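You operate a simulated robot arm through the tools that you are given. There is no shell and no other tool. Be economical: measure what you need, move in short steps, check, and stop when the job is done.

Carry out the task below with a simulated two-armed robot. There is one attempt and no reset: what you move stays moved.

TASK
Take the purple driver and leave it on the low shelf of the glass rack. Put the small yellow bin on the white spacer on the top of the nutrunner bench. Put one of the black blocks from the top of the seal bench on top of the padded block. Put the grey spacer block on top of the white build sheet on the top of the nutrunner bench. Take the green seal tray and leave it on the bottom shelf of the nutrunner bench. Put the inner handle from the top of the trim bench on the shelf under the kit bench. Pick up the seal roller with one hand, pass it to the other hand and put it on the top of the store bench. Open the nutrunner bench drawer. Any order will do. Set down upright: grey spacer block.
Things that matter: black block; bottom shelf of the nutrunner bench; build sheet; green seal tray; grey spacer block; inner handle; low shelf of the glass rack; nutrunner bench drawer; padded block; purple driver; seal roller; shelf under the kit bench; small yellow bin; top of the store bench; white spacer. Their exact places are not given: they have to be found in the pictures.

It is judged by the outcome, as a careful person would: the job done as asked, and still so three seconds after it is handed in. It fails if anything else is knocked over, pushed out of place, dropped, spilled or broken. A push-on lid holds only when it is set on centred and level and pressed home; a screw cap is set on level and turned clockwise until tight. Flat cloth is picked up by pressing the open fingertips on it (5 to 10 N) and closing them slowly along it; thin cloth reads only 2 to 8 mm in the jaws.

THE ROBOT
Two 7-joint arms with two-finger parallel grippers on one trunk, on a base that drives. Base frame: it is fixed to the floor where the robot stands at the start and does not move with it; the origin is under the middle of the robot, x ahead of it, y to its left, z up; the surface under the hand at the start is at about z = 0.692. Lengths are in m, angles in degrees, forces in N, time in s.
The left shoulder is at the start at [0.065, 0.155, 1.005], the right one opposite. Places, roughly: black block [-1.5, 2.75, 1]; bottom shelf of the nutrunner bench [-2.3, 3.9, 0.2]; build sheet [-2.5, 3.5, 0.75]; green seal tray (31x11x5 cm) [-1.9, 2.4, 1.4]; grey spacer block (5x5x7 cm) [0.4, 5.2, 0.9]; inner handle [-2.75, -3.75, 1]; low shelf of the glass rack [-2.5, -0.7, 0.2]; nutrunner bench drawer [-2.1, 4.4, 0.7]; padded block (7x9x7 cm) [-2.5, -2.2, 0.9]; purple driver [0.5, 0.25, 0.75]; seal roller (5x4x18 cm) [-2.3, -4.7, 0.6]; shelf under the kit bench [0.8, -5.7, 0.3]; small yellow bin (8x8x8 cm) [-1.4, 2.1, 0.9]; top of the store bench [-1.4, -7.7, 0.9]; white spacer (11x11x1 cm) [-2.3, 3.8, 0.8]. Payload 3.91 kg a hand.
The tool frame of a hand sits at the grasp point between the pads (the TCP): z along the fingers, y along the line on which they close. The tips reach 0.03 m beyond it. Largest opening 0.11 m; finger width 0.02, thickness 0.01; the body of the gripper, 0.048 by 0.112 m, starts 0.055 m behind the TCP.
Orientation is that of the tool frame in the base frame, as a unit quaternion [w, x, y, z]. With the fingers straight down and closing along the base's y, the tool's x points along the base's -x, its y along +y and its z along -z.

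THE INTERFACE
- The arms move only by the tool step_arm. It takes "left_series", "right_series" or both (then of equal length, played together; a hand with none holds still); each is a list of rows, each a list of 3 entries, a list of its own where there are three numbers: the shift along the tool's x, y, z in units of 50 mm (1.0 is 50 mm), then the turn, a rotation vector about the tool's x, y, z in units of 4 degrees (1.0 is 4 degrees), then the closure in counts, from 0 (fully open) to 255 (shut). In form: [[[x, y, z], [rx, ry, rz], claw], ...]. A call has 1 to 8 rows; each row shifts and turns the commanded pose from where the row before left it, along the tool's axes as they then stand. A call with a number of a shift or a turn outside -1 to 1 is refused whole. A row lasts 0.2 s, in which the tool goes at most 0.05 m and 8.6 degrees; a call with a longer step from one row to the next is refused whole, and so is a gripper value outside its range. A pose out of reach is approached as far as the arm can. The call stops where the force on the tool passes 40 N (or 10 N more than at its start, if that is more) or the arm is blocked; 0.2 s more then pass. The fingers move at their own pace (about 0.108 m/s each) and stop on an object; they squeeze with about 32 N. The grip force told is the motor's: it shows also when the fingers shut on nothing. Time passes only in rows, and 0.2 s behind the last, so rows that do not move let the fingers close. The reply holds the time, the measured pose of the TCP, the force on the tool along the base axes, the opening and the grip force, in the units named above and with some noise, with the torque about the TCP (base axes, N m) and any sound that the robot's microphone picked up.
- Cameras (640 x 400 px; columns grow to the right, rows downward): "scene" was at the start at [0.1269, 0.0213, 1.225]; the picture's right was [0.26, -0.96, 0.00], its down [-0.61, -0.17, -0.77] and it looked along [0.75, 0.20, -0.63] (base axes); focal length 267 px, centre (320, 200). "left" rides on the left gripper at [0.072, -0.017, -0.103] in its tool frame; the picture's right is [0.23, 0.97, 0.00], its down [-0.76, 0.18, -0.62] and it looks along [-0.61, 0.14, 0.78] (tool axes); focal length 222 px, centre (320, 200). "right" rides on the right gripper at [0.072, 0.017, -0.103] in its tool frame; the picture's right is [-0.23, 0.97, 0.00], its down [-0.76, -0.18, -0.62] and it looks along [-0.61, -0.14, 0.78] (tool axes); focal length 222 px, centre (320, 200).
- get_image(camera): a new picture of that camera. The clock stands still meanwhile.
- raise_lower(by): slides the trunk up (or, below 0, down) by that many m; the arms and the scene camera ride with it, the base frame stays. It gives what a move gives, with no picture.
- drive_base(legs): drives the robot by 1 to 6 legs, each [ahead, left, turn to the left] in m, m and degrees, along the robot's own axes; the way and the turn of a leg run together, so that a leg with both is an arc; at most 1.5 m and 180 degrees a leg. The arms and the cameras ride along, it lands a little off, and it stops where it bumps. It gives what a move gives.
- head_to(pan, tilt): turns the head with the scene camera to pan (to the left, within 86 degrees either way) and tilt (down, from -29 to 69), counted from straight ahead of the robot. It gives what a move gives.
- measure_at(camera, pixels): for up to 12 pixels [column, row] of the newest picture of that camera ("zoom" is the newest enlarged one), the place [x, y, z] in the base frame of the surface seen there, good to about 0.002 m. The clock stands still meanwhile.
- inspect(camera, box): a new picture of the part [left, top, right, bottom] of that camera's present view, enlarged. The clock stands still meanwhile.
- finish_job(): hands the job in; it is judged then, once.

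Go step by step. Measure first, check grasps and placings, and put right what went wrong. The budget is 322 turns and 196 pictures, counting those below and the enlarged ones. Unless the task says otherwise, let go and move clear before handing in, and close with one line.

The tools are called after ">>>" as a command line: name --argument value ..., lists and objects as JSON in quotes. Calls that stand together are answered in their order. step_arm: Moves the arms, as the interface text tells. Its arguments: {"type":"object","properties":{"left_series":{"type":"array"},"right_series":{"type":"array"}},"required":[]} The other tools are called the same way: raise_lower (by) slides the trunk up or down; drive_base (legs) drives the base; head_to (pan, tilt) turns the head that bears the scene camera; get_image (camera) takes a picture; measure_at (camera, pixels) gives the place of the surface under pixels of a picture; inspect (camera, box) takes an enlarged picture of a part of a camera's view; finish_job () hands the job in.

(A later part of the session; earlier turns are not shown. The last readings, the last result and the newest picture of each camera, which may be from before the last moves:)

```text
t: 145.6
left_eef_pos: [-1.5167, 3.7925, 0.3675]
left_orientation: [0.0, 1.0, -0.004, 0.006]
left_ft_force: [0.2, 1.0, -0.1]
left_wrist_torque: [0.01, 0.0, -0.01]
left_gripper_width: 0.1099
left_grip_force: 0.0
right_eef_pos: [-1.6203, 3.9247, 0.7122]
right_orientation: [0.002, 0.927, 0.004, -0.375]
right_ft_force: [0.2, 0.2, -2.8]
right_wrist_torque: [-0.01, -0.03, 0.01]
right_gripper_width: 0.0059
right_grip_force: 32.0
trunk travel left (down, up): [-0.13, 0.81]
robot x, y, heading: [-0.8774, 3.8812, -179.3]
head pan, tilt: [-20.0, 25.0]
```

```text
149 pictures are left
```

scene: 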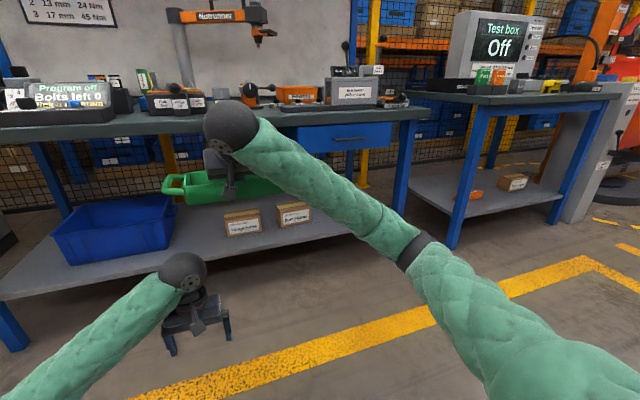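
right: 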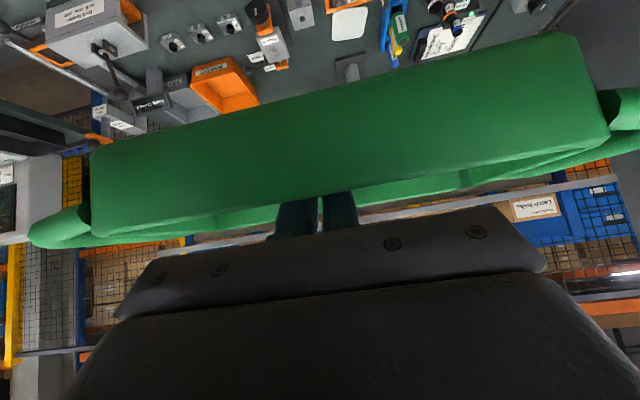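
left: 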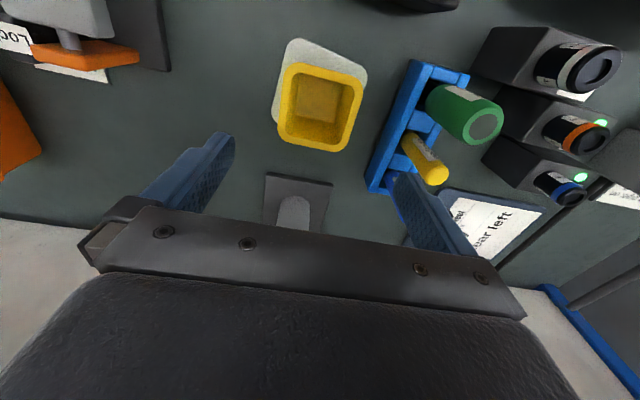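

>>> measure_at --camera "scene" --pixels '[[312, 218], [335, 228], [330, 210], [262, 225], [276, 222], [345, 212], [400, 190], [330, 150], [380, 130], [345, 138], [350, 233], [220, 225]]'

>>> inspect --camera "scene" --box '[160, 110, 440, 270]'

```text
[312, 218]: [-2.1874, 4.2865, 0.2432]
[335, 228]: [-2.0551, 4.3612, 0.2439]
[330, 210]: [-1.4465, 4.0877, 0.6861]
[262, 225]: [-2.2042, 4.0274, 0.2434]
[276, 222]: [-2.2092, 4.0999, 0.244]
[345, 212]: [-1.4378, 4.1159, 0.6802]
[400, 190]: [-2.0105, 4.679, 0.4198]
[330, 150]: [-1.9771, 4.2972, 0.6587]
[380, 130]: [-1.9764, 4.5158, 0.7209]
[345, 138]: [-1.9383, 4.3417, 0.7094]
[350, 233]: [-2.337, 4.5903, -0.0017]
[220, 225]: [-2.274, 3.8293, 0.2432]
```

```text
2.29 times, centred on (300, 190) of scene
```

zoom: 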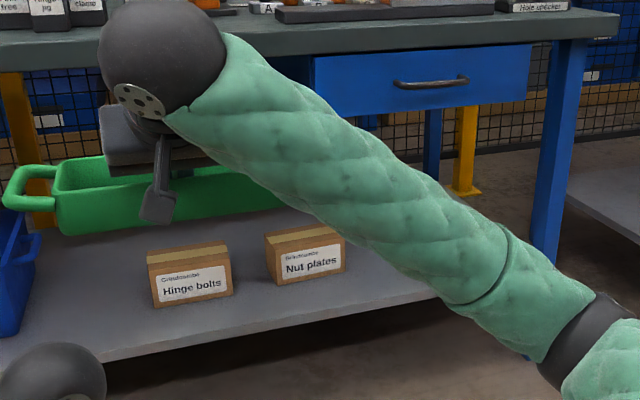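

Free shelf area right of the boxes: y 4.29–4.65, x from -2.02. I'll aim for the tray centre (-2.13, 4.465). Sliding right and lowering the right hand to z≈0.33.

>>> drive_base --legs '[[0, -0.38, -0.5]]'

>>> raise_lower --by -0.05

>>> step_arm --right_series '[[[0.571, -0.39, 0.595], [0, 0, 0], 255], [[0.571, -0.39, 0.595], [0, 0, 0], 255], [[0.571, -0.39, 0.595], [0, 0, 0], 255], [[0.571, -0.39, 0.595], [0, 0, 0], 255], [[0.571, -0.39, 0.595], [0, 0, 0], 255], [[0.571, -0.39, 0.595], [0, 0, 0], 255], [[0.571, -0.39, 0.595], [0, 0, 0], 255], [[0.571, -0.39, 0.595], [0, 0, 0], 255]]'

>>> get_image --camera "scene"

```text
t: 148.0
left_eef_pos: [-1.52, 4.1803, 0.3678]
left_orientation: [0.0, 1.0, -0.009, 0.005]
left_ft_force: [0.5, -0.3, 0.1]
left_wrist_torque: [-0.02, 0.0, 0.0]
left_gripper_width: 0.1099
left_grip_force: 0.1
right_eef_pos: [-1.6221, 4.3139, 0.7121]
right_orientation: [0.0, 0.927, -0.001, -0.375]
right_ft_force: [0.5, 0.4, -2.4]
right_wrist_torque: [-0.01, 0.0, 0.0]
right_gripper_width: 0.0057
right_grip_force: 31.9
trunk travel left (down, up): [-0.13, 0.81]
robot x, y, heading: [-0.88, 4.2638, 180.0]
head pan, tilt: [-20.0, 25.0]
```

```text
t: 148.9
left_eef_pos: [-1.5205, 4.1801, 0.317]
left_orientation: [0.001, 1.0, -0.009, 0.007]
left_ft_force: [0.5, 0.6, 0.7]
left_wrist_torque: [0.03, 0.01, 0.03]
left_gripper_width: 0.1102
left_grip_force: 0.0
right_eef_pos: [-1.623, 4.3148, 0.6629]
right_orientation: [0.0, 0.927, -0.002, -0.375]
right_ft_force: [0.6, 0.3, -2.0]
right_wrist_torque: [0.02, -0.03, -0.02]
right_gripper_width: 0.0058
right_grip_force: 31.7
trunk travel left (down, up): [-0.08, 0.86]
robot x, y, heading: [-0.8805, 4.2635, 180.2]
head pan, tilt: [-20.0, 25.0]
```

```text
t: 150.7
left_eef_pos: [-1.5204, 4.1799, 0.3181]
left_orientation: [0.001, 1.0, -0.009, 0.005]
left_ft_force: [0.9, -0.8, -0.5]
left_wrist_torque: [0.05, 0.01, -0.01]
left_gripper_width: 0.1101
left_grip_force: 0.1
right_eef_pos: [-1.6223, 4.4689, 0.3321]
right_orientation: [0.0, 0.926, -0.001, -0.376]
right_ft_force: [-0.3, -0.3, -2.3]
right_wrist_torque: [0.02, -0.02, 0.02]
right_gripper_width: 0.0059
right_grip_force: 32.0
trunk travel left (down, up): [-0.08, 0.86]
robot x, y, heading: [-0.8807, 4.2618, 179.9]
head pan, tilt: [-20.0, 25.0]
```

```text
147 pictures are left
```

scene: 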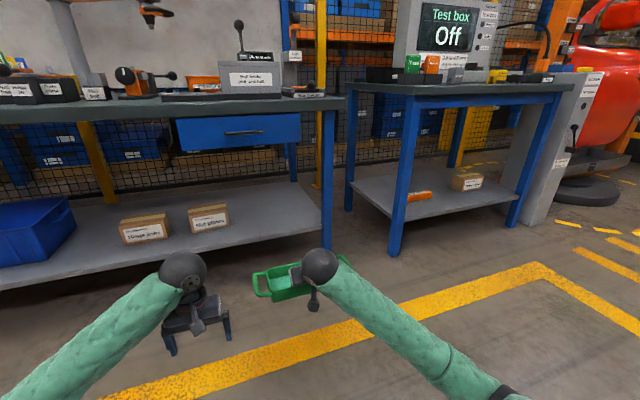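

Now the shelf's free right end is visible. Measuring it.

>>> measure_at --camera "scene" --pixels '[[228, 222], [232, 212], [260, 238], [310, 228], [320, 215], [270, 200], [305, 190], [322, 240], [318, 205]]'

>>> drive_base --legs '[[0.35, 0, 0]]'

>>> head_to --pan -18 --tilt 35

>>> get_image --camera "scene"

```text
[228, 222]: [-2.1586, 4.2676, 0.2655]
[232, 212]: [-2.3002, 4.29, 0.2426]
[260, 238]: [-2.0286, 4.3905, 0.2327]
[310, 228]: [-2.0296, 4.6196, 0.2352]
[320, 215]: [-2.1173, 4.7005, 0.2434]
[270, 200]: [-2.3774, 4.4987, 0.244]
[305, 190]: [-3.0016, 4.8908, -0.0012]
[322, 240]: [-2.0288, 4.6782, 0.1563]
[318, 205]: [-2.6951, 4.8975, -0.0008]
```

```text
t: 153.0
left_eef_pos: [-1.8768, 4.179, 0.3182]
left_orientation: [0.001, 1.0, -0.009, 0.005]
left_ft_force: [-0.5, 0.3, 0.4]
left_wrist_torque: [0.01, 0.05, 0.03]
left_gripper_width: 0.1101
left_grip_force: 0.0
right_eef_pos: [-1.9783, 4.4671, 0.3319]
right_orientation: [0.0, 0.927, -0.001, -0.376]
right_ft_force: [-0.2, -0.1, -1.9]
right_wrist_torque: [0.0, -0.04, -0.01]
right_gripper_width: 0.0055
right_grip_force: 31.8
trunk travel left (down, up): [-0.08, 0.86]
robot x, y, heading: [-1.2316, 4.2627, 180.2]
head pan, tilt: [-20.0, 25.0]
```

```text
t: 153.7
left_eef_pos: [-1.8767, 4.1801, 0.3165]
left_orientation: [0.001, 1.0, -0.009, 0.005]
left_ft_force: [0.1, -0.4, 0.3]
left_wrist_torque: [0.02, 0.03, -0.01]
left_gripper_width: 0.11
left_grip_force: 0.1
right_eef_pos: [-1.978, 4.4676, 0.3314]
right_orientation: [0.0, 0.927, -0.002, -0.375]
right_ft_force: [0.1, 0.8, -2.2]
right_wrist_torque: [0.02, -0.02, 0.01]
right_gripper_width: 0.0058
right_grip_force: 32.5
trunk travel left (down, up): [-0.08, 0.86]
robot x, y, heading: [-1.2351, 4.266, 180.3]
head pan, tilt: [-18.0, 35.0]
```

```text
146 pictures are left
```

scene: 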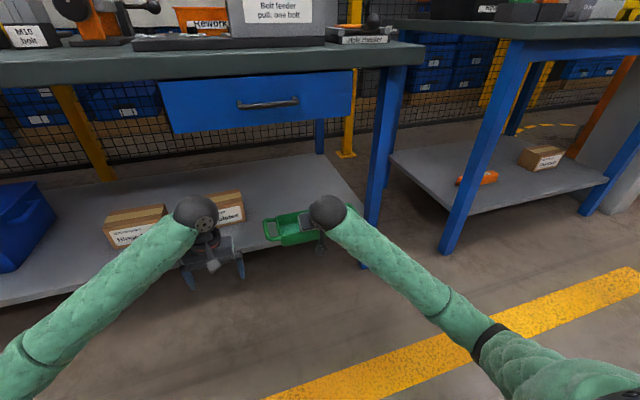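

>>> step_arm --right_series '[[[-0.577, 0, 0.554], [0, 0, 0], 255], [[-0.577, 0, 0.554], [0, 0, 0], 255], [[-0.577, 0, 0.554], [0, 0, 0], 255], [[-0.577, 0, 0.554], [0, 0, 0], 255], [[0, 0, 0], [0, 0, 0], 255]]'

>>> inspect --camera "scene" --box '[180, 120, 420, 270]'

```text
t: 154.9
left_eef_pos: [-1.8769, 4.1804, 0.3172]
left_orientation: [0.001, 1.0, -0.008, 0.005]
left_ft_force: [0.4, -0.2, -0.3]
left_wrist_torque: [0.01, 0.0, -0.01]
left_gripper_width: 0.1099
left_grip_force: 0.0
right_eef_pos: [-2.1382, 4.4677, 0.3329]
right_orientation: [0.0, 0.927, -0.002, -0.375]
right_ft_force: [-0.1, 0.0, -2.5]
right_wrist_torque: [-0.01, -0.02, 0.0]
right_gripper_width: 0.0059
right_grip_force: 32.0
trunk travel left (down, up): [-0.08, 0.86]
robot x, y, heading: [-1.2341, 4.2652, 180.0]
head pan, tilt: [-18.0, 35.0]
```

```text
2.67 times, centred on (300, 195) of scene
```

zoom: 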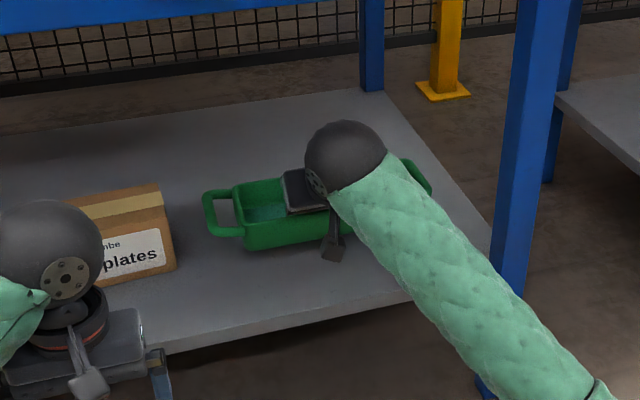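

Tray over the free area. Lowering to contact.

>>> step_arm --right_series '[[[0.25, 0, 0.26], [0, 0, 0], 255], [[0.2, 0, 0.21], [0, 0, 0], 255], [[0.08, 0, 0.08], [0, 0, 0], 255], [[0.05, 0, 0.05], [0, 0, 0], 255], [[0.04, 0, 0.04], [0, 0, 0], 255], [[0, 0, 0], [0, 0, 0], 255]]'

```text
t: 156.3
left_eef_pos: [-1.8768, 4.1813, 0.3167]
left_orientation: [0.0, 1.0, -0.009, 0.004]
left_ft_force: [-0.1, 0.1, -0.3]
left_wrist_torque: [0.03, 0.01, 0.01]
left_gripper_width: 0.1101
left_grip_force: 0.1
right_eef_pos: [-2.1376, 4.4684, 0.2877]
right_orientation: [-0.001, 0.927, -0.002, -0.376]
right_ft_force: [-0.5, -0.1, -2.4]
right_wrist_torque: [0.04, -0.04, 0.01]
right_gripper_width: 0.0058
right_grip_force: 31.8
trunk travel left (down, up): [-0.08, 0.86]
robot x, y, heading: [-1.2359, 4.2635, 180.1]
head pan, tilt: [-18.0, 35.0]
```

>>> step_arm --right_series '[[[0.05, 0, 0.05], [0, 0, 0], 255], [[0.04, 0, 0.04], [0, 0, 0], 255], [[0, 0, 0], [0, 0, 0], 255]]'

```text
t: 157.1
left_eef_pos: [-1.877, 4.1797, 0.318]
left_orientation: [0.001, 1.0, -0.007, 0.005]
left_ft_force: [0.0, 0.4, -0.5]
left_wrist_torque: [-0.03, -0.02, 0.03]
left_gripper_width: 0.1098
left_grip_force: 0.0
right_eef_pos: [-2.1375, 4.4687, 0.2814]
right_orientation: [0.0, 0.927, -0.002, -0.375]
right_ft_force: [-0.1, -0.5, -2.3]
right_wrist_torque: [0.03, -0.02, -0.03]
right_gripper_width: 0.0057
right_grip_force: 32.0
trunk travel left (down, up): [-0.08, 0.86]
robot x, y, heading: [-1.2379, 4.2626, 180.2]
head pan, tilt: [-18.0, 35.0]
```

>>> step_arm --right_series '[[[0.04, 0, 0.04], [0, 0, 0], 255], [[0.04, 0, 0.04], [0, 0, 0], 255], [[0.04, 0, 0.04], [0, 0, 0], 255], [[0, 0, 0], [0, 0, 0], 255]]'

>>> get_image --camera "right"

```text
t: 158.3
left_eef_pos: [-1.8766, 4.1799, 0.3179]
left_orientation: [0.002, 1.0, -0.009, 0.005]
left_ft_force: [0.5, -0.3, -0.1]
left_wrist_torque: [-0.02, -0.01, -0.01]
left_gripper_width: 0.1099
left_grip_force: 0.1
right_eef_pos: [-2.1392, 4.4683, 0.2809]
right_orientation: [0.001, 0.924, -0.001, -0.382]
right_ft_force: [1.8, 0.6, 18.0]
right_wrist_torque: [0.22, -0.52, -0.01]
right_gripper_width: 0.0057
right_grip_force: 31.6
trunk travel left (down, up): [-0.08, 0.86]
robot x, y, heading: [-1.234, 4.2648, 179.9]
head pan, tilt: [-18.0, 35.0]
stopped in row 4 (right hand): the force on the tool passed its limit at 41 N (the readings are from after the stop); the commanded pose is now the measured one
```

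```text
144 pictures are left
```

right: 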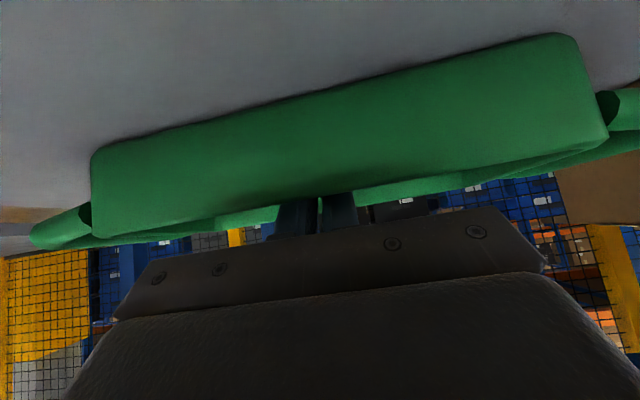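

Tray is on the shelf. Opening, then retracting along the tool axis.

>>> step_arm --right_series '[[[-0.04, 0, -0.04], [0, 0, 0], 200], [[0, 0, 0], [0, 0, 0], 130], [[0, 0, 0], [0, 0, 0], 130], [[0, 0, -0.6], [0, 0, 0], 130], [[0, 0, -0.9], [0, 0, 0], 130], [[0, 0, -0.9], [0, 0, 0], 130]]'

>>> get_image --camera "right"

```text
t: 159.7
left_eef_pos: [-1.8756, 4.1798, 0.3168]
left_orientation: [0.001, 1.0, -0.009, 0.005]
left_ft_force: [-0.4, 0.8, 0.3]
left_wrist_torque: [0.01, -0.01, -0.03]
left_gripper_width: 0.1099
left_grip_force: 0.0
right_eef_pos: [-2.0549, 4.4707, 0.3635]
right_orientation: [0.002, 0.926, 0.0, -0.378]
right_ft_force: [-0.6, -0.1, -1.2]
right_wrist_torque: [-0.02, -0.01, -0.04]
right_gripper_width: 0.0539
right_grip_force: 0.0
trunk travel left (down, up): [-0.08, 0.86]
robot x, y, heading: [-1.2335, 4.2653, 180.0]
head pan, tilt: [-18.0, 35.0]
```

```text
143 pictures are left
```

right: 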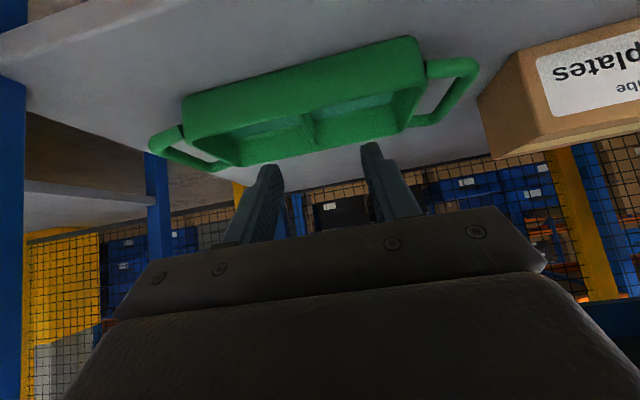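

Tray placed properly. Now the drawer: backing off and raising the trunk, and rolling the right hand to grip the horizontal handle bar.

>>> drive_base --legs '[[-0.32, 0.1, 0]]'

>>> raise_lower --by 0.35

>>> step_arm --right_series '[[[0, 0, 0], [0, 0, 1], 0], [[0, 0, 0], [0, 0, 1], 0], [[0, 0, 0], [0, 0, 1], 0], [[0, 0, 0], [0, 0, 1], 0], [[0, 0, 0], [0, 0, 1], 0], [[0, 0, 0], [0, 0, 1], 0], [[0, 0, 0], [0, 0, 1], 0], [[0, 0, 0], [0, 0, 1], 0]]'

>>> step_arm --right_series '[[[0, 0, 0], [0, 0, 1], 0], [[0, 0, 0], [0, 0, 1], 0], [[0, 0, 0], [0, 0, 1], 0], [[0, 0, 0], [0, 0, 1], 0], [[0, 0, 0], [0, 0, 1], 0], [[0, 0, 0], [0, 0, 1], 0], [[0, 0, 0], [0, 0, 1], 0], [[0, 0, 0], [0, 0, 1], 0]]'

>>> step_arm --right_series '[[[0, 0, 0], [0, 0, 1], 0], [[0, 0, 0], [0, 0, 1], 0], [[0, 0, 0], [0, 0, 1], 0], [[0, 0, 0], [0, 0, 1], 0], [[0, 0, 0], [0, 0, 1], 0], [[0, 0, 0], [0, 0, 1], 0], [[0, 0, 0], [0, 0, 0.5], 0]]'

>>> get_image --camera "scene"

```text
t: 161.9
left_eef_pos: [-1.5608, 4.0803, 0.3168]
left_orientation: [0.001, 1.0, -0.009, 0.005]
left_ft_force: [-0.1, -1.5, -0.2]
left_wrist_torque: [0.04, 0.02, -0.03]
left_gripper_width: 0.1098
left_grip_force: 0.1
right_eef_pos: [-1.7382, 4.3702, 0.3653]
right_orientation: [0.0, 0.926, -0.002, -0.378]
right_ft_force: [0.5, -0.5, 0.6]
right_wrist_torque: [0.04, -0.02, -0.07]
right_gripper_width: 0.0541
right_grip_force: 0.1
trunk travel left (down, up): [-0.08, 0.86]
robot x, y, heading: [-0.9247, 4.1631, 180.1]
head pan, tilt: [-18.0, 35.0]
```

```text
t: 165.3
left_eef_pos: [-1.5628, 4.0795, 0.667]
left_orientation: [0.0, 1.0, -0.01, 0.005]
left_ft_force: [0.0, -0.1, 0.2]
left_wrist_torque: [0.0, -0.01, 0.05]
left_gripper_width: 0.1101
left_grip_force: 0.1
right_eef_pos: [-1.7396, 4.3706, 0.7143]
right_orientation: [0.0, 0.926, -0.002, -0.377]
right_ft_force: [0.0, 0.6, -0.6]
right_wrist_torque: [-0.01, 0.01, 0.0]
right_gripper_width: 0.054
right_grip_force: 0.0
trunk travel left (down, up): [-0.43, 0.51]
robot x, y, heading: [-0.9231, 4.1614, 180.0]
head pan, tilt: [-18.0, 35.0]
```

```text
t: 167.1
left_eef_pos: [-1.5614, 4.0806, 0.6679]
left_orientation: [0.001, 1.0, -0.01, 0.005]
left_ft_force: [0.0, 0.5, 0.0]
left_wrist_torque: [0.04, 0.0, -0.02]
left_gripper_width: 0.1098
left_grip_force: 0.2
right_eef_pos: [-1.7377, 4.3706, 0.7152]
right_orientation: [0.104, 0.889, -0.258, -0.363]
right_ft_force: [-0.2, 0.1, -0.1]
right_wrist_torque: [-0.02, -0.02, 0.0]
right_gripper_width: 0.11
right_grip_force: 0.0
trunk travel left (down, up): [-0.43, 0.51]
robot x, y, heading: [-0.9196, 4.1626, 180.2]
head pan, tilt: [-18.0, 35.0]
```

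```text
t: 168.9
left_eef_pos: [-1.5616, 4.08, 0.6676]
left_orientation: [0.001, 1.0, -0.01, 0.005]
left_ft_force: [-0.1, -0.7, 0.3]
left_wrist_torque: [-0.02, 0.0, 0.01]
left_gripper_width: 0.1099
left_grip_force: 0.1
right_eef_pos: [-1.7392, 4.3697, 0.7151]
right_orientation: [0.201, 0.784, -0.493, -0.32]
right_ft_force: [0.3, -0.4, -0.1]
right_wrist_torque: [-0.02, -0.02, 0.04]
right_gripper_width: 0.11
right_grip_force: 0.0
trunk travel left (down, up): [-0.43, 0.51]
robot x, y, heading: [-0.9171, 4.1646, 179.6]
head pan, tilt: [-18.0, 35.0]
```

```text
t: 170.3
left_eef_pos: [-1.5617, 4.0796, 0.668]
left_orientation: [0.002, 1.0, -0.008, 0.005]
left_ft_force: [0.1, -0.3, -0.6]
left_wrist_torque: [0.01, 0.01, -0.01]
left_gripper_width: 0.1098
left_grip_force: 0.0
right_eef_pos: [-1.7401, 4.4569, 0.7156]
right_orientation: [0.205, 0.667, -0.638, -0.325]
right_ft_force: [0.0, 0.5, 0.2]
right_wrist_torque: [-0.03, -0.03, -0.02]
right_gripper_width: 0.1098
right_grip_force: 0.0
trunk travel left (down, up): [-0.43, 0.51]
robot x, y, heading: [-0.9223, 4.1673, 179.8]
head pan, tilt: [-18.0, 35.0]
stopped in row 6 (right hand): the arm was blocked; the commanded pose is now the measured one
```

```text
142 pictures are left
```

scene: 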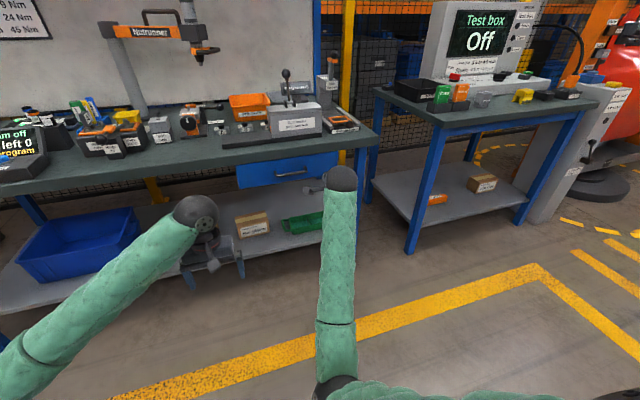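

The roll ended near the joint limit but the closing direction is now forward-up, good for the handle bar. Inspecting the handle.

>>> inspect --camera "scene" --box '[220, 140, 360, 210]'

>>> measure_at --camera "zoom" --pixels '[[270, 155], [320, 150], [380, 142], [400, 140], [265, 170], [330, 175], [420, 90], [100, 110], [330, 130], [460, 110]]'

```text
4.57 times, centred on (290, 175) of scene
```

zoom: 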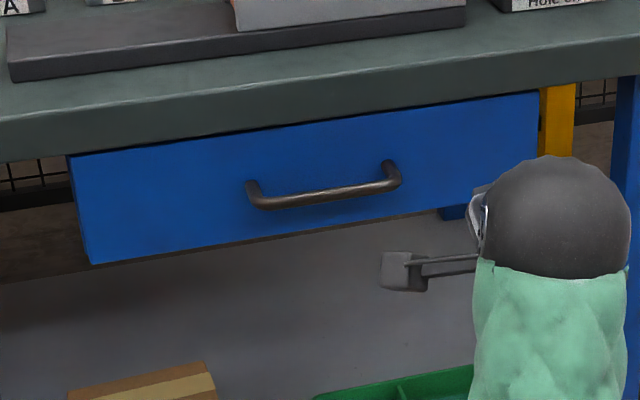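

```text
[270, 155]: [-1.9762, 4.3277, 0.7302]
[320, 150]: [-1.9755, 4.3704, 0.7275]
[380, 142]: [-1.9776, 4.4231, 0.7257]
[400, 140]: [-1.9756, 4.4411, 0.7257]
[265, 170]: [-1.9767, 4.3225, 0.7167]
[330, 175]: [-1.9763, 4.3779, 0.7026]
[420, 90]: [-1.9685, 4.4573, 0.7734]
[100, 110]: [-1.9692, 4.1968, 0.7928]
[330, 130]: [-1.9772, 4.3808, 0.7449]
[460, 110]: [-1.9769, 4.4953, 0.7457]
```

>>> measure_at --camera "zoom" --pixels '[[300, 199], [320, 195], [340, 191], [365, 187], [250, 188], [390, 168], [280, 202]]'

>>> get_image --camera "right"

```text
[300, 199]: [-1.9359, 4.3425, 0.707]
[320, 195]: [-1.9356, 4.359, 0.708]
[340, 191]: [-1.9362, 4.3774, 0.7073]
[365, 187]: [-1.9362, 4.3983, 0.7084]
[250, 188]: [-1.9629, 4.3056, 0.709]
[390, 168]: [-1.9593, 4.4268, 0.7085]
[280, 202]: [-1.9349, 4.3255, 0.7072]
```

```text
140 pictures are left
```

right: 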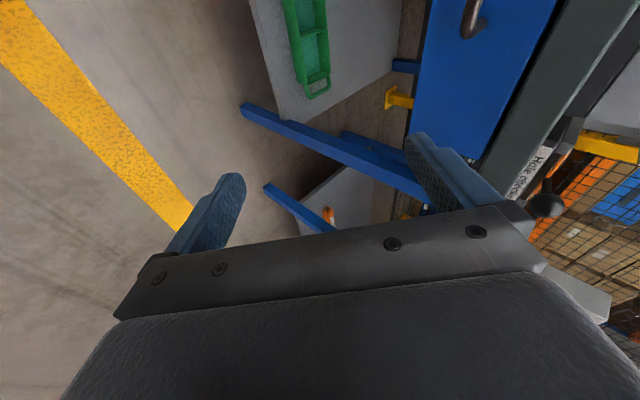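

Bar centre ≈(-1.943, 4.37, 0.704). Moving base and trunk so the hand stands back along its axis from the bar.

>>> drive_base --legs '[[0.105, 0.1, 0]]'

>>> raise_lower --by 0.085

>>> step_arm --right_series '[[[0, 0, 0], [0, 0, 0], 185], [[0, 0, 0], [0, 0, 0], 185], [[0, 0, 0], [0, 0, 0], 185]]'

>>> get_image --camera "right"

```text
t: 171.6
left_eef_pos: [-1.6672, 3.9802, 0.6661]
left_orientation: [0.001, 1.0, -0.01, 0.005]
left_ft_force: [-0.2, 0.1, -0.4]
left_wrist_torque: [0.03, -0.01, -0.01]
left_gripper_width: 0.1098
left_grip_force: 0.1
right_eef_pos: [-1.8439, 4.3563, 0.7149]
right_orientation: [0.203, 0.667, -0.639, -0.325]
right_ft_force: [0.3, 0.2, 0.4]
right_wrist_torque: [0.04, 0.02, -0.02]
right_gripper_width: 0.11
right_grip_force: 0.0
trunk travel left (down, up): [-0.43, 0.51]
robot x, y, heading: [-1.0262, 4.0629, 179.8]
head pan, tilt: [-18.0, 35.0]
```

```text
t: 172.8
left_eef_pos: [-1.6674, 3.9803, 0.751]
left_orientation: [0.001, 1.0, -0.009, 0.005]
left_ft_force: [0.2, 0.1, 0.6]
left_wrist_torque: [0.0, 0.03, 0.02]
left_gripper_width: 0.1101
left_grip_force: 0.1
right_eef_pos: [-1.8438, 4.3568, 0.8003]
right_orientation: [0.203, 0.666, -0.639, -0.326]
right_ft_force: [-0.5, -0.1, 0.3]
right_wrist_torque: [-0.03, 0.01, -0.02]
right_gripper_width: 0.1099
right_grip_force: 0.0
trunk travel left (down, up): [-0.515, 0.425]
robot x, y, heading: [-1.0267, 4.0615, 180.2]
head pan, tilt: [-18.0, 35.0]
```

```text
t: 173.6
left_eef_pos: [-1.6666, 3.9803, 0.752]
left_orientation: [0.0, 1.0, -0.01, 0.005]
left_ft_force: [-0.1, -0.1, 0.9]
left_wrist_torque: [0.01, 0.04, 0.02]
left_gripper_width: 0.11
left_grip_force: 0.0
right_eef_pos: [-1.8423, 4.3574, 0.8017]
right_orientation: [0.203, 0.666, -0.639, -0.326]
right_ft_force: [-0.3, -1.1, -0.5]
right_wrist_torque: [0.01, 0.01, 0.0]
right_gripper_width: 0.0302
right_grip_force: 0.1
trunk travel left (down, up): [-0.515, 0.425]
robot x, y, heading: [-1.0265, 4.0621, 179.8]
head pan, tilt: [-18.0, 35.0]
```

```text
139 pictures are left
```

right: 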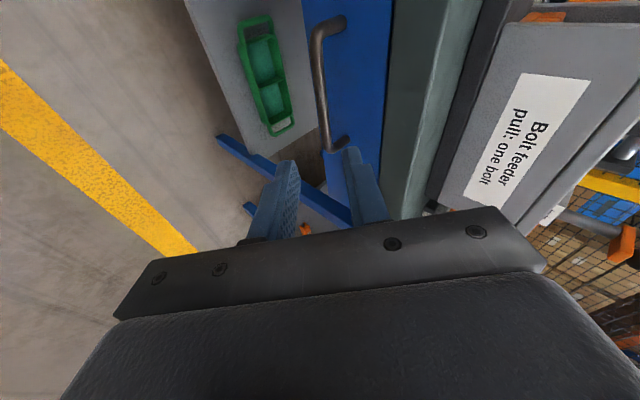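

>>> step_arm --right_series '[[[0.02, 0.018, 0.63], [0, 0, 0], 185], [[0.02, 0.018, 0.63], [0, 0, 0], 185], [[0.02, 0.018, 0.63], [0, 0, 0], 185], [[0.02, 0.018, 0.63], [0, 0, 0], 185], [[0, 0, 0], [0, 0, 0], 185]]'

>>> get_image --camera "right"

```text
t: 175.0
left_eef_pos: [-1.6677, 3.9804, 0.7522]
left_orientation: [0.002, 1.0, -0.009, 0.006]
left_ft_force: [0.1, -0.1, 0.0]
left_wrist_torque: [-0.03, 0.01, 0.03]
left_gripper_width: 0.1103
left_grip_force: 0.0
right_eef_pos: [-1.9319, 4.4015, 0.7154]
right_orientation: [0.188, 0.664, -0.639, -0.339]
right_ft_force: [-0.4, -0.4, -0.1]
right_wrist_torque: [-0.02, -0.01, -0.02]
right_gripper_width: 0.0302
right_grip_force: 0.0
trunk travel left (down, up): [-0.515, 0.425]
robot x, y, heading: [-1.0252, 4.0639, 179.7]
head pan, tilt: [-18.0, 35.0]
stopped in row 5 (right hand): the arm was blocked; the commanded pose is now the measured one
```

```text
138 pictures are left
```

right: 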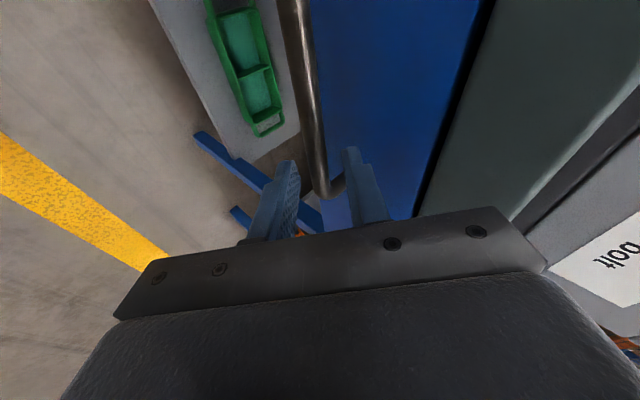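

Fingers straddle the bar near its right end; sliding 3 cm left along the bar, then closing.

>>> drive_base --legs '[[0, 0.03, 0]]'

>>> step_arm --right_series '[[[0, 0, 0], [0, 0, 0], 255], [[0, 0, 0], [0, 0, 0], 255], [[0, 0, 0], [0, 0, 0], 255]]'

```text
t: 175.9
left_eef_pos: [-1.6676, 3.9471, 0.7527]
left_orientation: [-0.001, 1.0, -0.011, 0.005]
left_ft_force: [-1.2, -0.8, -1.5]
left_wrist_torque: [0.04, 0.02, 0.01]
left_gripper_width: 0.1098
left_grip_force: 0.2
right_eef_pos: [-1.9324, 4.3693, 0.7167]
right_orientation: [0.188, 0.664, -0.638, -0.341]
right_ft_force: [-0.8, -0.5, 0.8]
right_wrist_torque: [0.02, -0.04, -0.01]
right_gripper_width: 0.0303
right_grip_force: 0.0
trunk travel left (down, up): [-0.515, 0.425]
robot x, y, heading: [-1.0225, 4.031, 179.8]
head pan, tilt: [-18.0, 35.0]
```

```text
t: 176.7
left_eef_pos: [-1.6664, 3.9485, 0.7513]
left_orientation: [0.001, 1.0, -0.01, 0.005]
left_ft_force: [-0.4, -0.1, 0.7]
left_wrist_torque: [0.0, -0.02, 0.03]
left_gripper_width: 0.11
left_grip_force: 0.1
right_eef_pos: [-1.9317, 4.371, 0.7164]
right_orientation: [0.187, 0.664, -0.639, -0.34]
right_ft_force: [-1.2, -0.1, 1.1]
right_wrist_torque: [-0.62, 0.0, -0.72]
right_gripper_width: 0.0134
right_grip_force: 45.0
trunk travel left (down, up): [-0.515, 0.425]
robot x, y, heading: [-1.0245, 4.0331, 179.8]
head pan, tilt: [-18.0, 35.0]
```

Bar gripped (13 mm). Pulling by driving back.

>>> drive_base --legs '[[-0.12, 0, 0]]'

```text
t: 177.9
left_eef_pos: [-1.5479, 3.9489, 0.7527]
left_orientation: [0.001, 1.0, -0.008, 0.005]
left_ft_force: [-0.2, -0.6, -0.4]
left_wrist_torque: [0.01, 0.0, -0.03]
left_gripper_width: 0.1099
left_grip_force: 0.0
right_eef_pos: [-1.8113, 4.3719, 0.7154]
right_orientation: [0.188, 0.664, -0.639, -0.34]
right_ft_force: [1.8, 14.6, 2.5]
right_wrist_torque: [-0.29, -0.15, -1.1]
right_gripper_width: 0.0138
right_grip_force: 45.2
trunk travel left (down, up): [-0.515, 0.425]
robot x, y, heading: [-0.9037, 4.0293, 179.7]
head pan, tilt: [-18.0, 35.0]
```

>>> drive_base --legs '[[-0.12, 0, 0]]'

>>> get_image --camera "scene"

```text
t: 179.1
left_eef_pos: [-1.4276, 3.947, 0.753]
left_orientation: [0.002, 1.0, -0.008, 0.004]
left_ft_force: [1.5, -1.4, -0.6]
left_wrist_torque: [-0.01, 0.02, -0.02]
left_gripper_width: 0.1101
left_grip_force: 0.0
right_eef_pos: [-1.6926, 4.372, 0.7166]
right_orientation: [0.187, 0.664, -0.638, -0.34]
right_ft_force: [0.9, 12.1, 2.7]
right_wrist_torque: [-0.19, -0.13, -1.14]
right_gripper_width: 0.0135
right_grip_force: 45.0
trunk travel left (down, up): [-0.515, 0.425]
robot x, y, heading: [-0.7853, 4.0334, 180.0]
head pan, tilt: [-18.0, 35.0]
```

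```text
137 pictures are left
```

scene: 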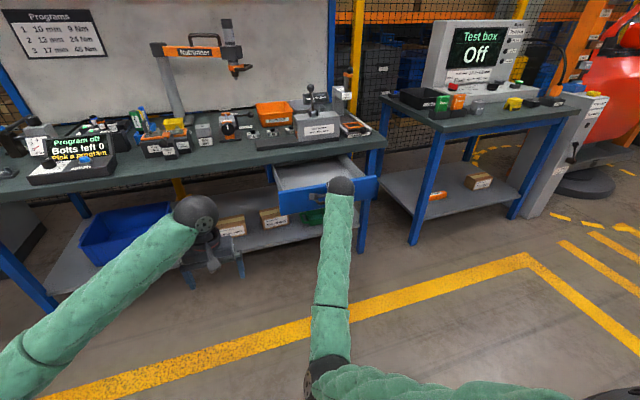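

Drawer is out 0.24 m. Pulling further to see whether it has reached its stop.

>>> drive_base --legs '[[-0.1, 0, 0]]'

```text
t: 180.1
left_eef_pos: [-1.3776, 3.9464, 0.7528]
left_orientation: [0.001, 1.0, -0.007, 0.004]
left_ft_force: [0.2, -0.5, 0.8]
left_wrist_torque: [-0.02, -0.02, -0.01]
left_gripper_width: 0.1098
left_grip_force: 0.1
right_eef_pos: [-1.6464, 4.3679, 0.7223]
right_orientation: [0.192, 0.663, -0.636, -0.346]
right_ft_force: [0.1, 0.5, 0.2]
right_wrist_torque: [0.01, 0.02, 0.03]
right_gripper_width: 0.0
right_grip_force: 37.8
trunk travel left (down, up): [-0.515, 0.425]
robot x, y, heading: [-0.7388, 4.0274, -179.8]
head pan, tilt: [-18.0, 35.0]
stopped in leg 1: the force on the tool passed its limit at 203 N (the readings are from after the stop); the commanded pose is now the measured one
```

The hand slipped off at the drawer's end stop; the drawer is fully open. Backing off and returning the right hand to tool-down.

>>> drive_base --legs '[[-0.3, 0, 0]]'

>>> step_arm --right_series '[[[0, 0, 0], [0.295, 0.533, -0.979], 0], [[0, 0, 0], [0.295, 0.533, -0.979], 0], [[0, 0, 0], [0.295, 0.533, -0.979], 0], [[0, 0, 0], [0.295, 0.533, -0.979], 0], [[0, 0, 0], [0.295, 0.533, -0.979], 0], [[0, 0, 0], [0.295, 0.533, -0.979], 0], [[0, 0, 0], [0.295, 0.533, -0.979], 0]]'

>>> step_arm --right_series '[[[0, 0, 0], [0.295, 0.533, -0.979], 0], [[0, 0, 0], [0.295, 0.533, -0.979], 0], [[0, 0, 0], [0.295, 0.533, -0.979], 0], [[0, 0, 0], [0.295, 0.533, -0.979], 0], [[0, 0, 0], [0.295, 0.533, -0.979], 0], [[0, 0, 0], [0.295, 0.533, -0.979], 0], [[0, 0, 0], [0.295, 0.533, -0.979], 0]]'

>>> step_arm --right_series '[[[0, 0, 0], [0.295, 0.533, -0.979], 0], [[0, 0, 0], [0.295, 0.533, -0.979], 0], [[0, 0, 0], [0.295, 0.533, -0.979], 0], [[0, 0, 0], [0.295, 0.533, -0.979], 0], [[0, 0, 0], [0.295, 0.533, -0.979], 0], [[0, 0, 0], [0.295, 0.533, -0.979], 0], [[0, 0, 0], [0.295, 0.533, -0.979], 0]]'

>>> get_image --camera "scene"

```text
t: 182.2
left_eef_pos: [-1.0781, 3.9479, 0.7536]
left_orientation: [0.002, 1.0, -0.009, 0.004]
left_ft_force: [0.3, 0.3, 0.8]
left_wrist_torque: [0.0, 0.05, 0.03]
left_gripper_width: 0.1098
left_grip_force: 0.1
right_eef_pos: [-1.3464, 4.3704, 0.7222]
right_orientation: [0.192, 0.662, -0.636, -0.346]
right_ft_force: [0.1, 0.7, 0.6]
right_wrist_torque: [-0.05, -0.02, 0.01]
right_gripper_width: 0.0
right_grip_force: 37.1
trunk travel left (down, up): [-0.515, 0.425]
robot x, y, heading: [-0.4371, 4.0289, 179.8]
head pan, tilt: [-18.0, 35.0]
```

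```text
t: 183.8
left_eef_pos: [-1.0788, 3.9474, 0.7533]
left_orientation: [0.002, 1.0, -0.009, 0.005]
left_ft_force: [0.7, -0.1, 0.5]
left_wrist_torque: [-0.02, 0.0, 0.02]
left_gripper_width: 0.11
left_grip_force: 0.1
right_eef_pos: [-1.3458, 4.3701, 0.7214]
right_orientation: [0.137, 0.846, -0.454, -0.246]
right_ft_force: [-0.1, -0.6, -0.2]
right_wrist_torque: [-0.01, -0.02, 0.02]
right_gripper_width: 0.1097
right_grip_force: 0.1
trunk travel left (down, up): [-0.515, 0.425]
robot x, y, heading: [-0.4392, 4.0284, 180.1]
head pan, tilt: [-18.0, 35.0]
```

```text
t: 185.3
left_eef_pos: [-1.0784, 3.9483, 0.7518]
left_orientation: [0.002, 1.0, -0.008, 0.005]
left_ft_force: [-0.4, 0.3, -0.2]
left_wrist_torque: [0.0, -0.01, 0.02]
left_gripper_width: 0.1101
left_grip_force: 0.0
right_eef_pos: [-1.3464, 4.3698, 0.7218]
right_orientation: [0.072, 0.96, -0.237, -0.129]
right_ft_force: [-0.3, -0.5, -0.2]
right_wrist_torque: [0.0, -0.03, -0.02]
right_gripper_width: 0.1099
right_grip_force: 0.1
trunk travel left (down, up): [-0.515, 0.425]
robot x, y, heading: [-0.4378, 4.0317, 179.9]
head pan, tilt: [-18.0, 35.0]
```

```text
t: 186.9
left_eef_pos: [-1.0784, 3.9481, 0.7535]
left_orientation: [0.002, 1.0, -0.009, 0.006]
left_ft_force: [0.3, -1.2, 1.2]
left_wrist_torque: [0.0, 0.02, -0.01]
left_gripper_width: 0.1099
left_grip_force: 0.0
right_eef_pos: [-1.3477, 4.3698, 0.7234]
right_orientation: [-0.001, 1.0, -0.001, 0.0]
right_ft_force: [0.2, 0.4, -0.2]
right_wrist_torque: [0.01, 0.0, 0.0]
right_gripper_width: 0.1102
right_grip_force: 0.0
trunk travel left (down, up): [-0.515, 0.425]
robot x, y, heading: [-0.4389, 4.0318, 179.9]
head pan, tilt: [-18.0, 35.0]
```

```text
136 pictures are left
```

scene: 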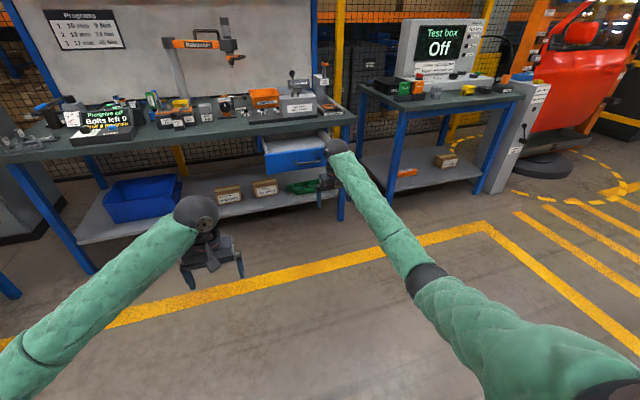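

Drawer is fully open. Next the grey spacer block near (0.4,5.2). Retracting the right hand and turning toward the line.

>>> step_arm --right_series '[[[0.9, 0.3, 0], [0, 0, 0], 0], [[0.9, 0.3, 0], [0, 0, 0], 0], [[0.9, 0.3, 0], [0, 0, 0], 0], [[0.9, 0.3, 0], [0, 0, 0], 0], [[0.9, 0.3, 0], [0, 0, 0], 0], [[0.9, 0.3, 0], [0, 0, 0], 0], [[0.9, 0.3, 0], [0, 0, 0], 0]]'

>>> raise_lower --by 0.35

>>> drive_base --legs '[[0.3, 0, 0], [0, -0.6, 0], [0, 0, -120]]'

>>> head_to --pan -40 --tilt 20

>>> get_image --camera "scene"

```text
t: 188.6
left_eef_pos: [-1.0782, 3.9478, 0.7527]
left_orientation: [0.002, 1.0, -0.008, 0.004]
left_ft_force: [-0.3, -0.4, 0.0]
left_wrist_torque: [0.02, -0.01, -0.02]
left_gripper_width: 0.11
left_grip_force: 0.0
right_eef_pos: [-1.0312, 4.2653, 0.7225]
right_orientation: [0.0, 1.0, -0.001, -0.001]
right_ft_force: [0.0, 0.4, -0.2]
right_wrist_torque: [0.03, -0.01, -0.01]
right_gripper_width: 0.1102
right_grip_force: 0.0
trunk travel left (down, up): [-0.515, 0.425]
robot x, y, heading: [-0.4375, 4.0306, 179.8]
head pan, tilt: [-18.0, 35.0]
```

```text
t: 192.0
left_eef_pos: [-1.0786, 3.9478, 1.1025]
left_orientation: [0.002, 1.0, -0.009, 0.004]
left_ft_force: [0.7, -0.1, -0.2]
left_wrist_torque: [0.01, -0.01, -0.01]
left_gripper_width: 0.11
left_grip_force: 0.0
right_eef_pos: [-1.0317, 4.2654, 1.0726]
right_orientation: [0.0, 1.0, 0.0, 0.0]
right_ft_force: [-0.2, -0.4, 0.3]
right_wrist_torque: [-0.02, -0.01, -0.01]
right_gripper_width: 0.1103
right_grip_force: 0.0
trunk travel left (down, up): [-0.865, 0.075]
robot x, y, heading: [-0.436, 4.0334, 180.0]
head pan, tilt: [-18.0, 35.0]
```

```text
t: 201.9
left_eef_pos: [-0.5117, 5.229, 1.1019]
left_orientation: [-0.005, -0.51, 0.86, -0.001]
left_ft_force: [0.0, -0.2, 0.4]
left_wrist_torque: [0.01, 0.0, -0.01]
left_gripper_width: 0.11
left_grip_force: 0.0
right_eef_pos: [-0.2517, 5.0406, 1.0725]
right_orientation: [0.0, -0.516, 0.857, 0.0]
right_ft_force: [0.4, -0.5, -0.9]
right_wrist_torque: [-0.01, -0.02, 0.0]
right_gripper_width: 0.1098
right_grip_force: 0.0
trunk travel left (down, up): [-0.865, 0.075]
robot x, y, heading: [-0.7365, 4.6228, 62.3]
head pan, tilt: [-18.0, 35.0]
```

```text
t: 202.7
left_eef_pos: [-0.5111, 5.2289, 1.1028]
left_orientation: [-0.006, -0.509, 0.861, -0.001]
left_ft_force: [0.7, -0.7, 0.2]
left_wrist_torque: [-0.03, 0.01, 0.01]
left_gripper_width: 0.1101
left_grip_force: 0.0
right_eef_pos: [-0.2519, 5.04, 1.072]
right_orientation: [0.0, -0.516, 0.857, 0.0]
right_ft_force: [0.2, -0.2, 0.1]
right_wrist_torque: [-0.02, -0.01, -0.03]
right_gripper_width: 0.11
right_grip_force: 0.0
trunk travel left (down, up): [-0.865, 0.075]
robot x, y, heading: [-0.7354, 4.6204, 62.5]
head pan, tilt: [-40.0, 20.0]
```

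```text
135 pictures are left
```

scene: 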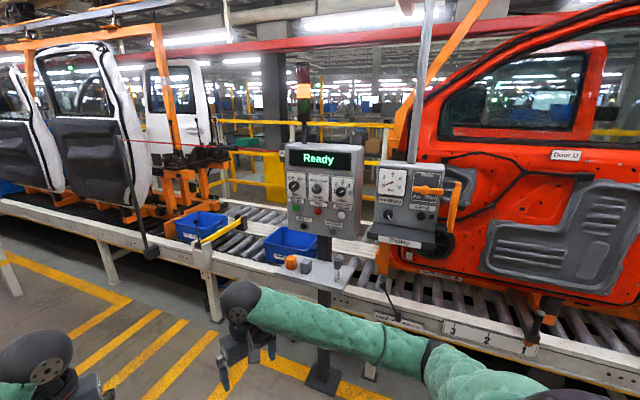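

A pedestal with a small ledge at (315,270) carries an orange and a grey item. Zooming in.

>>> inspect --camera "scene" --box '[260, 220, 400, 310]'

>>> measure_at --camera "scene" --pixels '[[307, 266], [337, 262], [292, 262], [320, 275], [350, 270], [285, 268], [320, 200], [390, 265], [210, 250]]'

```text
4.44 times, centred on (330, 265) of scene
```

zoom: 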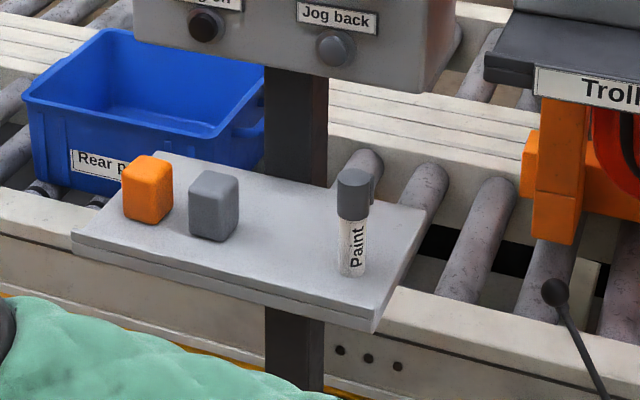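

```text
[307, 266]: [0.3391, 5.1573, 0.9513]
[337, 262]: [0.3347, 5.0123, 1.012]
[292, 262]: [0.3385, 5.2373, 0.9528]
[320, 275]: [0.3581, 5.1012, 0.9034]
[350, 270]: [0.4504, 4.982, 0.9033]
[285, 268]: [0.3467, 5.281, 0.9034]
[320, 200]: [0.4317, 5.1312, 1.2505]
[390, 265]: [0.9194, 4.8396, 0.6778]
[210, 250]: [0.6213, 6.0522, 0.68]
```

>>> measure_at --camera "zoom" --pixels '[[205, 178], [222, 180], [232, 200], [195, 210], [215, 240], [237, 225], [172, 205], [150, 165], [150, 215], [350, 180], [395, 75], [190, 235]]'

```text
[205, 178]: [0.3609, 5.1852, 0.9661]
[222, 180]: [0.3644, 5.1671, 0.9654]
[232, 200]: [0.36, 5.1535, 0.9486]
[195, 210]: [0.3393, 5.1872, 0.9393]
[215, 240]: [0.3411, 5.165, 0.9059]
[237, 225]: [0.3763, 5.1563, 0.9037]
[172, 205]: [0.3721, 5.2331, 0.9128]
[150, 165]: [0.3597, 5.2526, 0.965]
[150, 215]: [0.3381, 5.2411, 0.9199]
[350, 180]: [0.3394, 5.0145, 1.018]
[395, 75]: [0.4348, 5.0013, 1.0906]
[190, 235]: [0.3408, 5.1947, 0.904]
```

Grey block centre ≈(0.362, 5.176), top 0.966, orange block ~3 cm to its left. I'll use the right hand with a 20° tilt, closing along y. Turning and positioning.

>>> drive_base --legs '[[0, 0, -62.5], [0, 0.77, 0], [0.3, 0, 0]]'

>>> step_arm --right_series '[[[0, 0, -0.3], [0, -1, 0], 110], [[0, 0, -0.3], [0, -1, 0], 110], [[0, 0, 0], [0, -1, 0], 110], [[0, 0, 0], [0, -1, 0], 110], [[0, 0, 0], [0, -1, 0], 110]]'

>>> head_to --pan -10 --tilt 35

>>> get_image --camera "scene"

```text
t: 211.3
left_eef_pos: [0.2283, 5.4512, 1.1028]
left_orientation: [-0.005, 0.021, 1.0, 0.002]
left_ft_force: [-0.6, -0.6, -0.2]
left_wrist_torque: [-0.02, 0.01, 0.0]
left_gripper_width: 0.11
left_grip_force: 0.0
right_eef_pos: [0.1746, 5.1352, 1.0725]
right_orientation: [0.0, 0.013, 1.0, 0.0]
right_ft_force: [-0.4, 0.8, -0.4]
right_wrist_torque: [0.03, -0.04, -0.01]
right_gripper_width: 0.11
right_grip_force: 0.0
trunk travel left (down, up): [-0.865, 0.075]
robot x, y, heading: [-0.4124, 5.3829, -1.5]
head pan, tilt: [-40.0, 20.0]
```

```text
t: 212.5
left_eef_pos: [0.2281, 5.4524, 1.1021]
left_orientation: [-0.006, 0.021, 1.0, 0.002]
left_ft_force: [-0.4, -0.6, -1.0]
left_wrist_torque: [0.0, -0.01, 0.0]
left_gripper_width: 0.11
left_grip_force: 0.1
right_eef_pos: [0.173, 5.1347, 1.1022]
right_orientation: [0.175, 0.013, 0.985, -0.002]
right_ft_force: [0.0, -0.5, 0.8]
right_wrist_torque: [0.02, 0.01, -0.03]
right_gripper_width: 0.0627
right_grip_force: 0.0
trunk travel left (down, up): [-0.865, 0.075]
robot x, y, heading: [-0.4132, 5.3894, -1.4]
head pan, tilt: [-40.0, 20.0]
```

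```text
t: 213.5
left_eef_pos: [0.228, 5.453, 1.1025]
left_orientation: [-0.006, 0.021, 1.0, 0.003]
left_ft_force: [-0.1, 0.8, -0.1]
left_wrist_torque: [0.02, 0.0, -0.02]
left_gripper_width: 0.1102
left_grip_force: 0.1
right_eef_pos: [0.1725, 5.1355, 1.1025]
right_orientation: [0.174, 0.013, 0.985, -0.002]
right_ft_force: [0.0, -0.3, 0.0]
right_wrist_torque: [0.01, -0.01, -0.01]
right_gripper_width: 0.0625
right_grip_force: 0.0
trunk travel left (down, up): [-0.865, 0.075]
robot x, y, heading: [-0.4152, 5.384, -1.4]
head pan, tilt: [-10.0, 35.0]
```

```text
133 pictures are left
```

scene: 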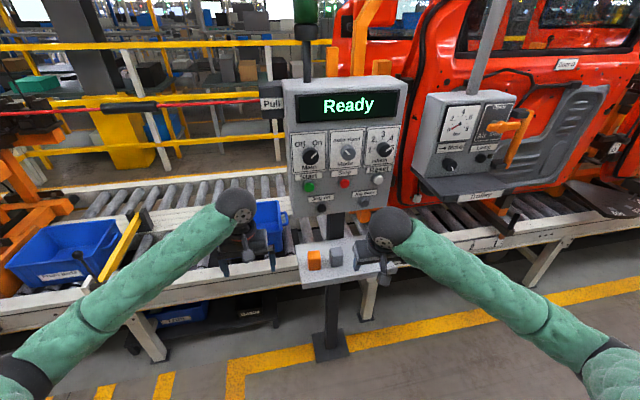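

>>> inspect --camera "scene" --box '[290, 190, 400, 290]'

>>> measure_at --camera "zoom" --pixels '[[245, 240], [245, 252], [228, 265], [262, 265], [245, 280], [165, 245], [190, 265], [205, 265], [275, 265], [245, 300], [200, 130], [250, 90]]'

```text
4.00 times, centred on (345, 240) of scene
```

zoom: 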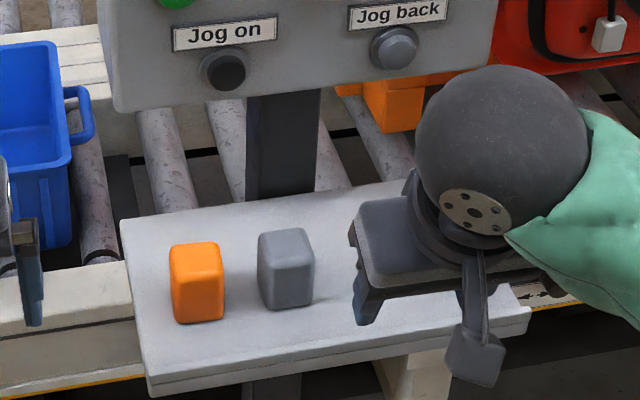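

```text
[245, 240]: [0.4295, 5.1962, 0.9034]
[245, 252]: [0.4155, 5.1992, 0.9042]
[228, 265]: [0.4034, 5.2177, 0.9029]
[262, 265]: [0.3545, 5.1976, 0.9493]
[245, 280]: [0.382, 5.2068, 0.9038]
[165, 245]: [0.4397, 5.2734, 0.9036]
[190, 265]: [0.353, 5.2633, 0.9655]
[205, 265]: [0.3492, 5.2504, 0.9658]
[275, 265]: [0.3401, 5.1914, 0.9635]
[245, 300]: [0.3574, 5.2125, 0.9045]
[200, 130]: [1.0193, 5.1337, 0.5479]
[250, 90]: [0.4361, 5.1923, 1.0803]
```

>>> measure_at --camera "zoom" --pixels '[[285, 236], [285, 248], [268, 245], [304, 242], [261, 285], [290, 285], [311, 285], [313, 260], [222, 280], [225, 300]]'

```text
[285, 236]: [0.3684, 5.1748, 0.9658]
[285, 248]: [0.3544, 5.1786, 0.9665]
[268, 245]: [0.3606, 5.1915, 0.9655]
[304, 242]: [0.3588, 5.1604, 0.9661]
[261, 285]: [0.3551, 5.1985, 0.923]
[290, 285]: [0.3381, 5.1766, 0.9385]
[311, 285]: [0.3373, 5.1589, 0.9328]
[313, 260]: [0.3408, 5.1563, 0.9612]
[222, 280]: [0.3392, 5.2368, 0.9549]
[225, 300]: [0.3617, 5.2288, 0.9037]
```

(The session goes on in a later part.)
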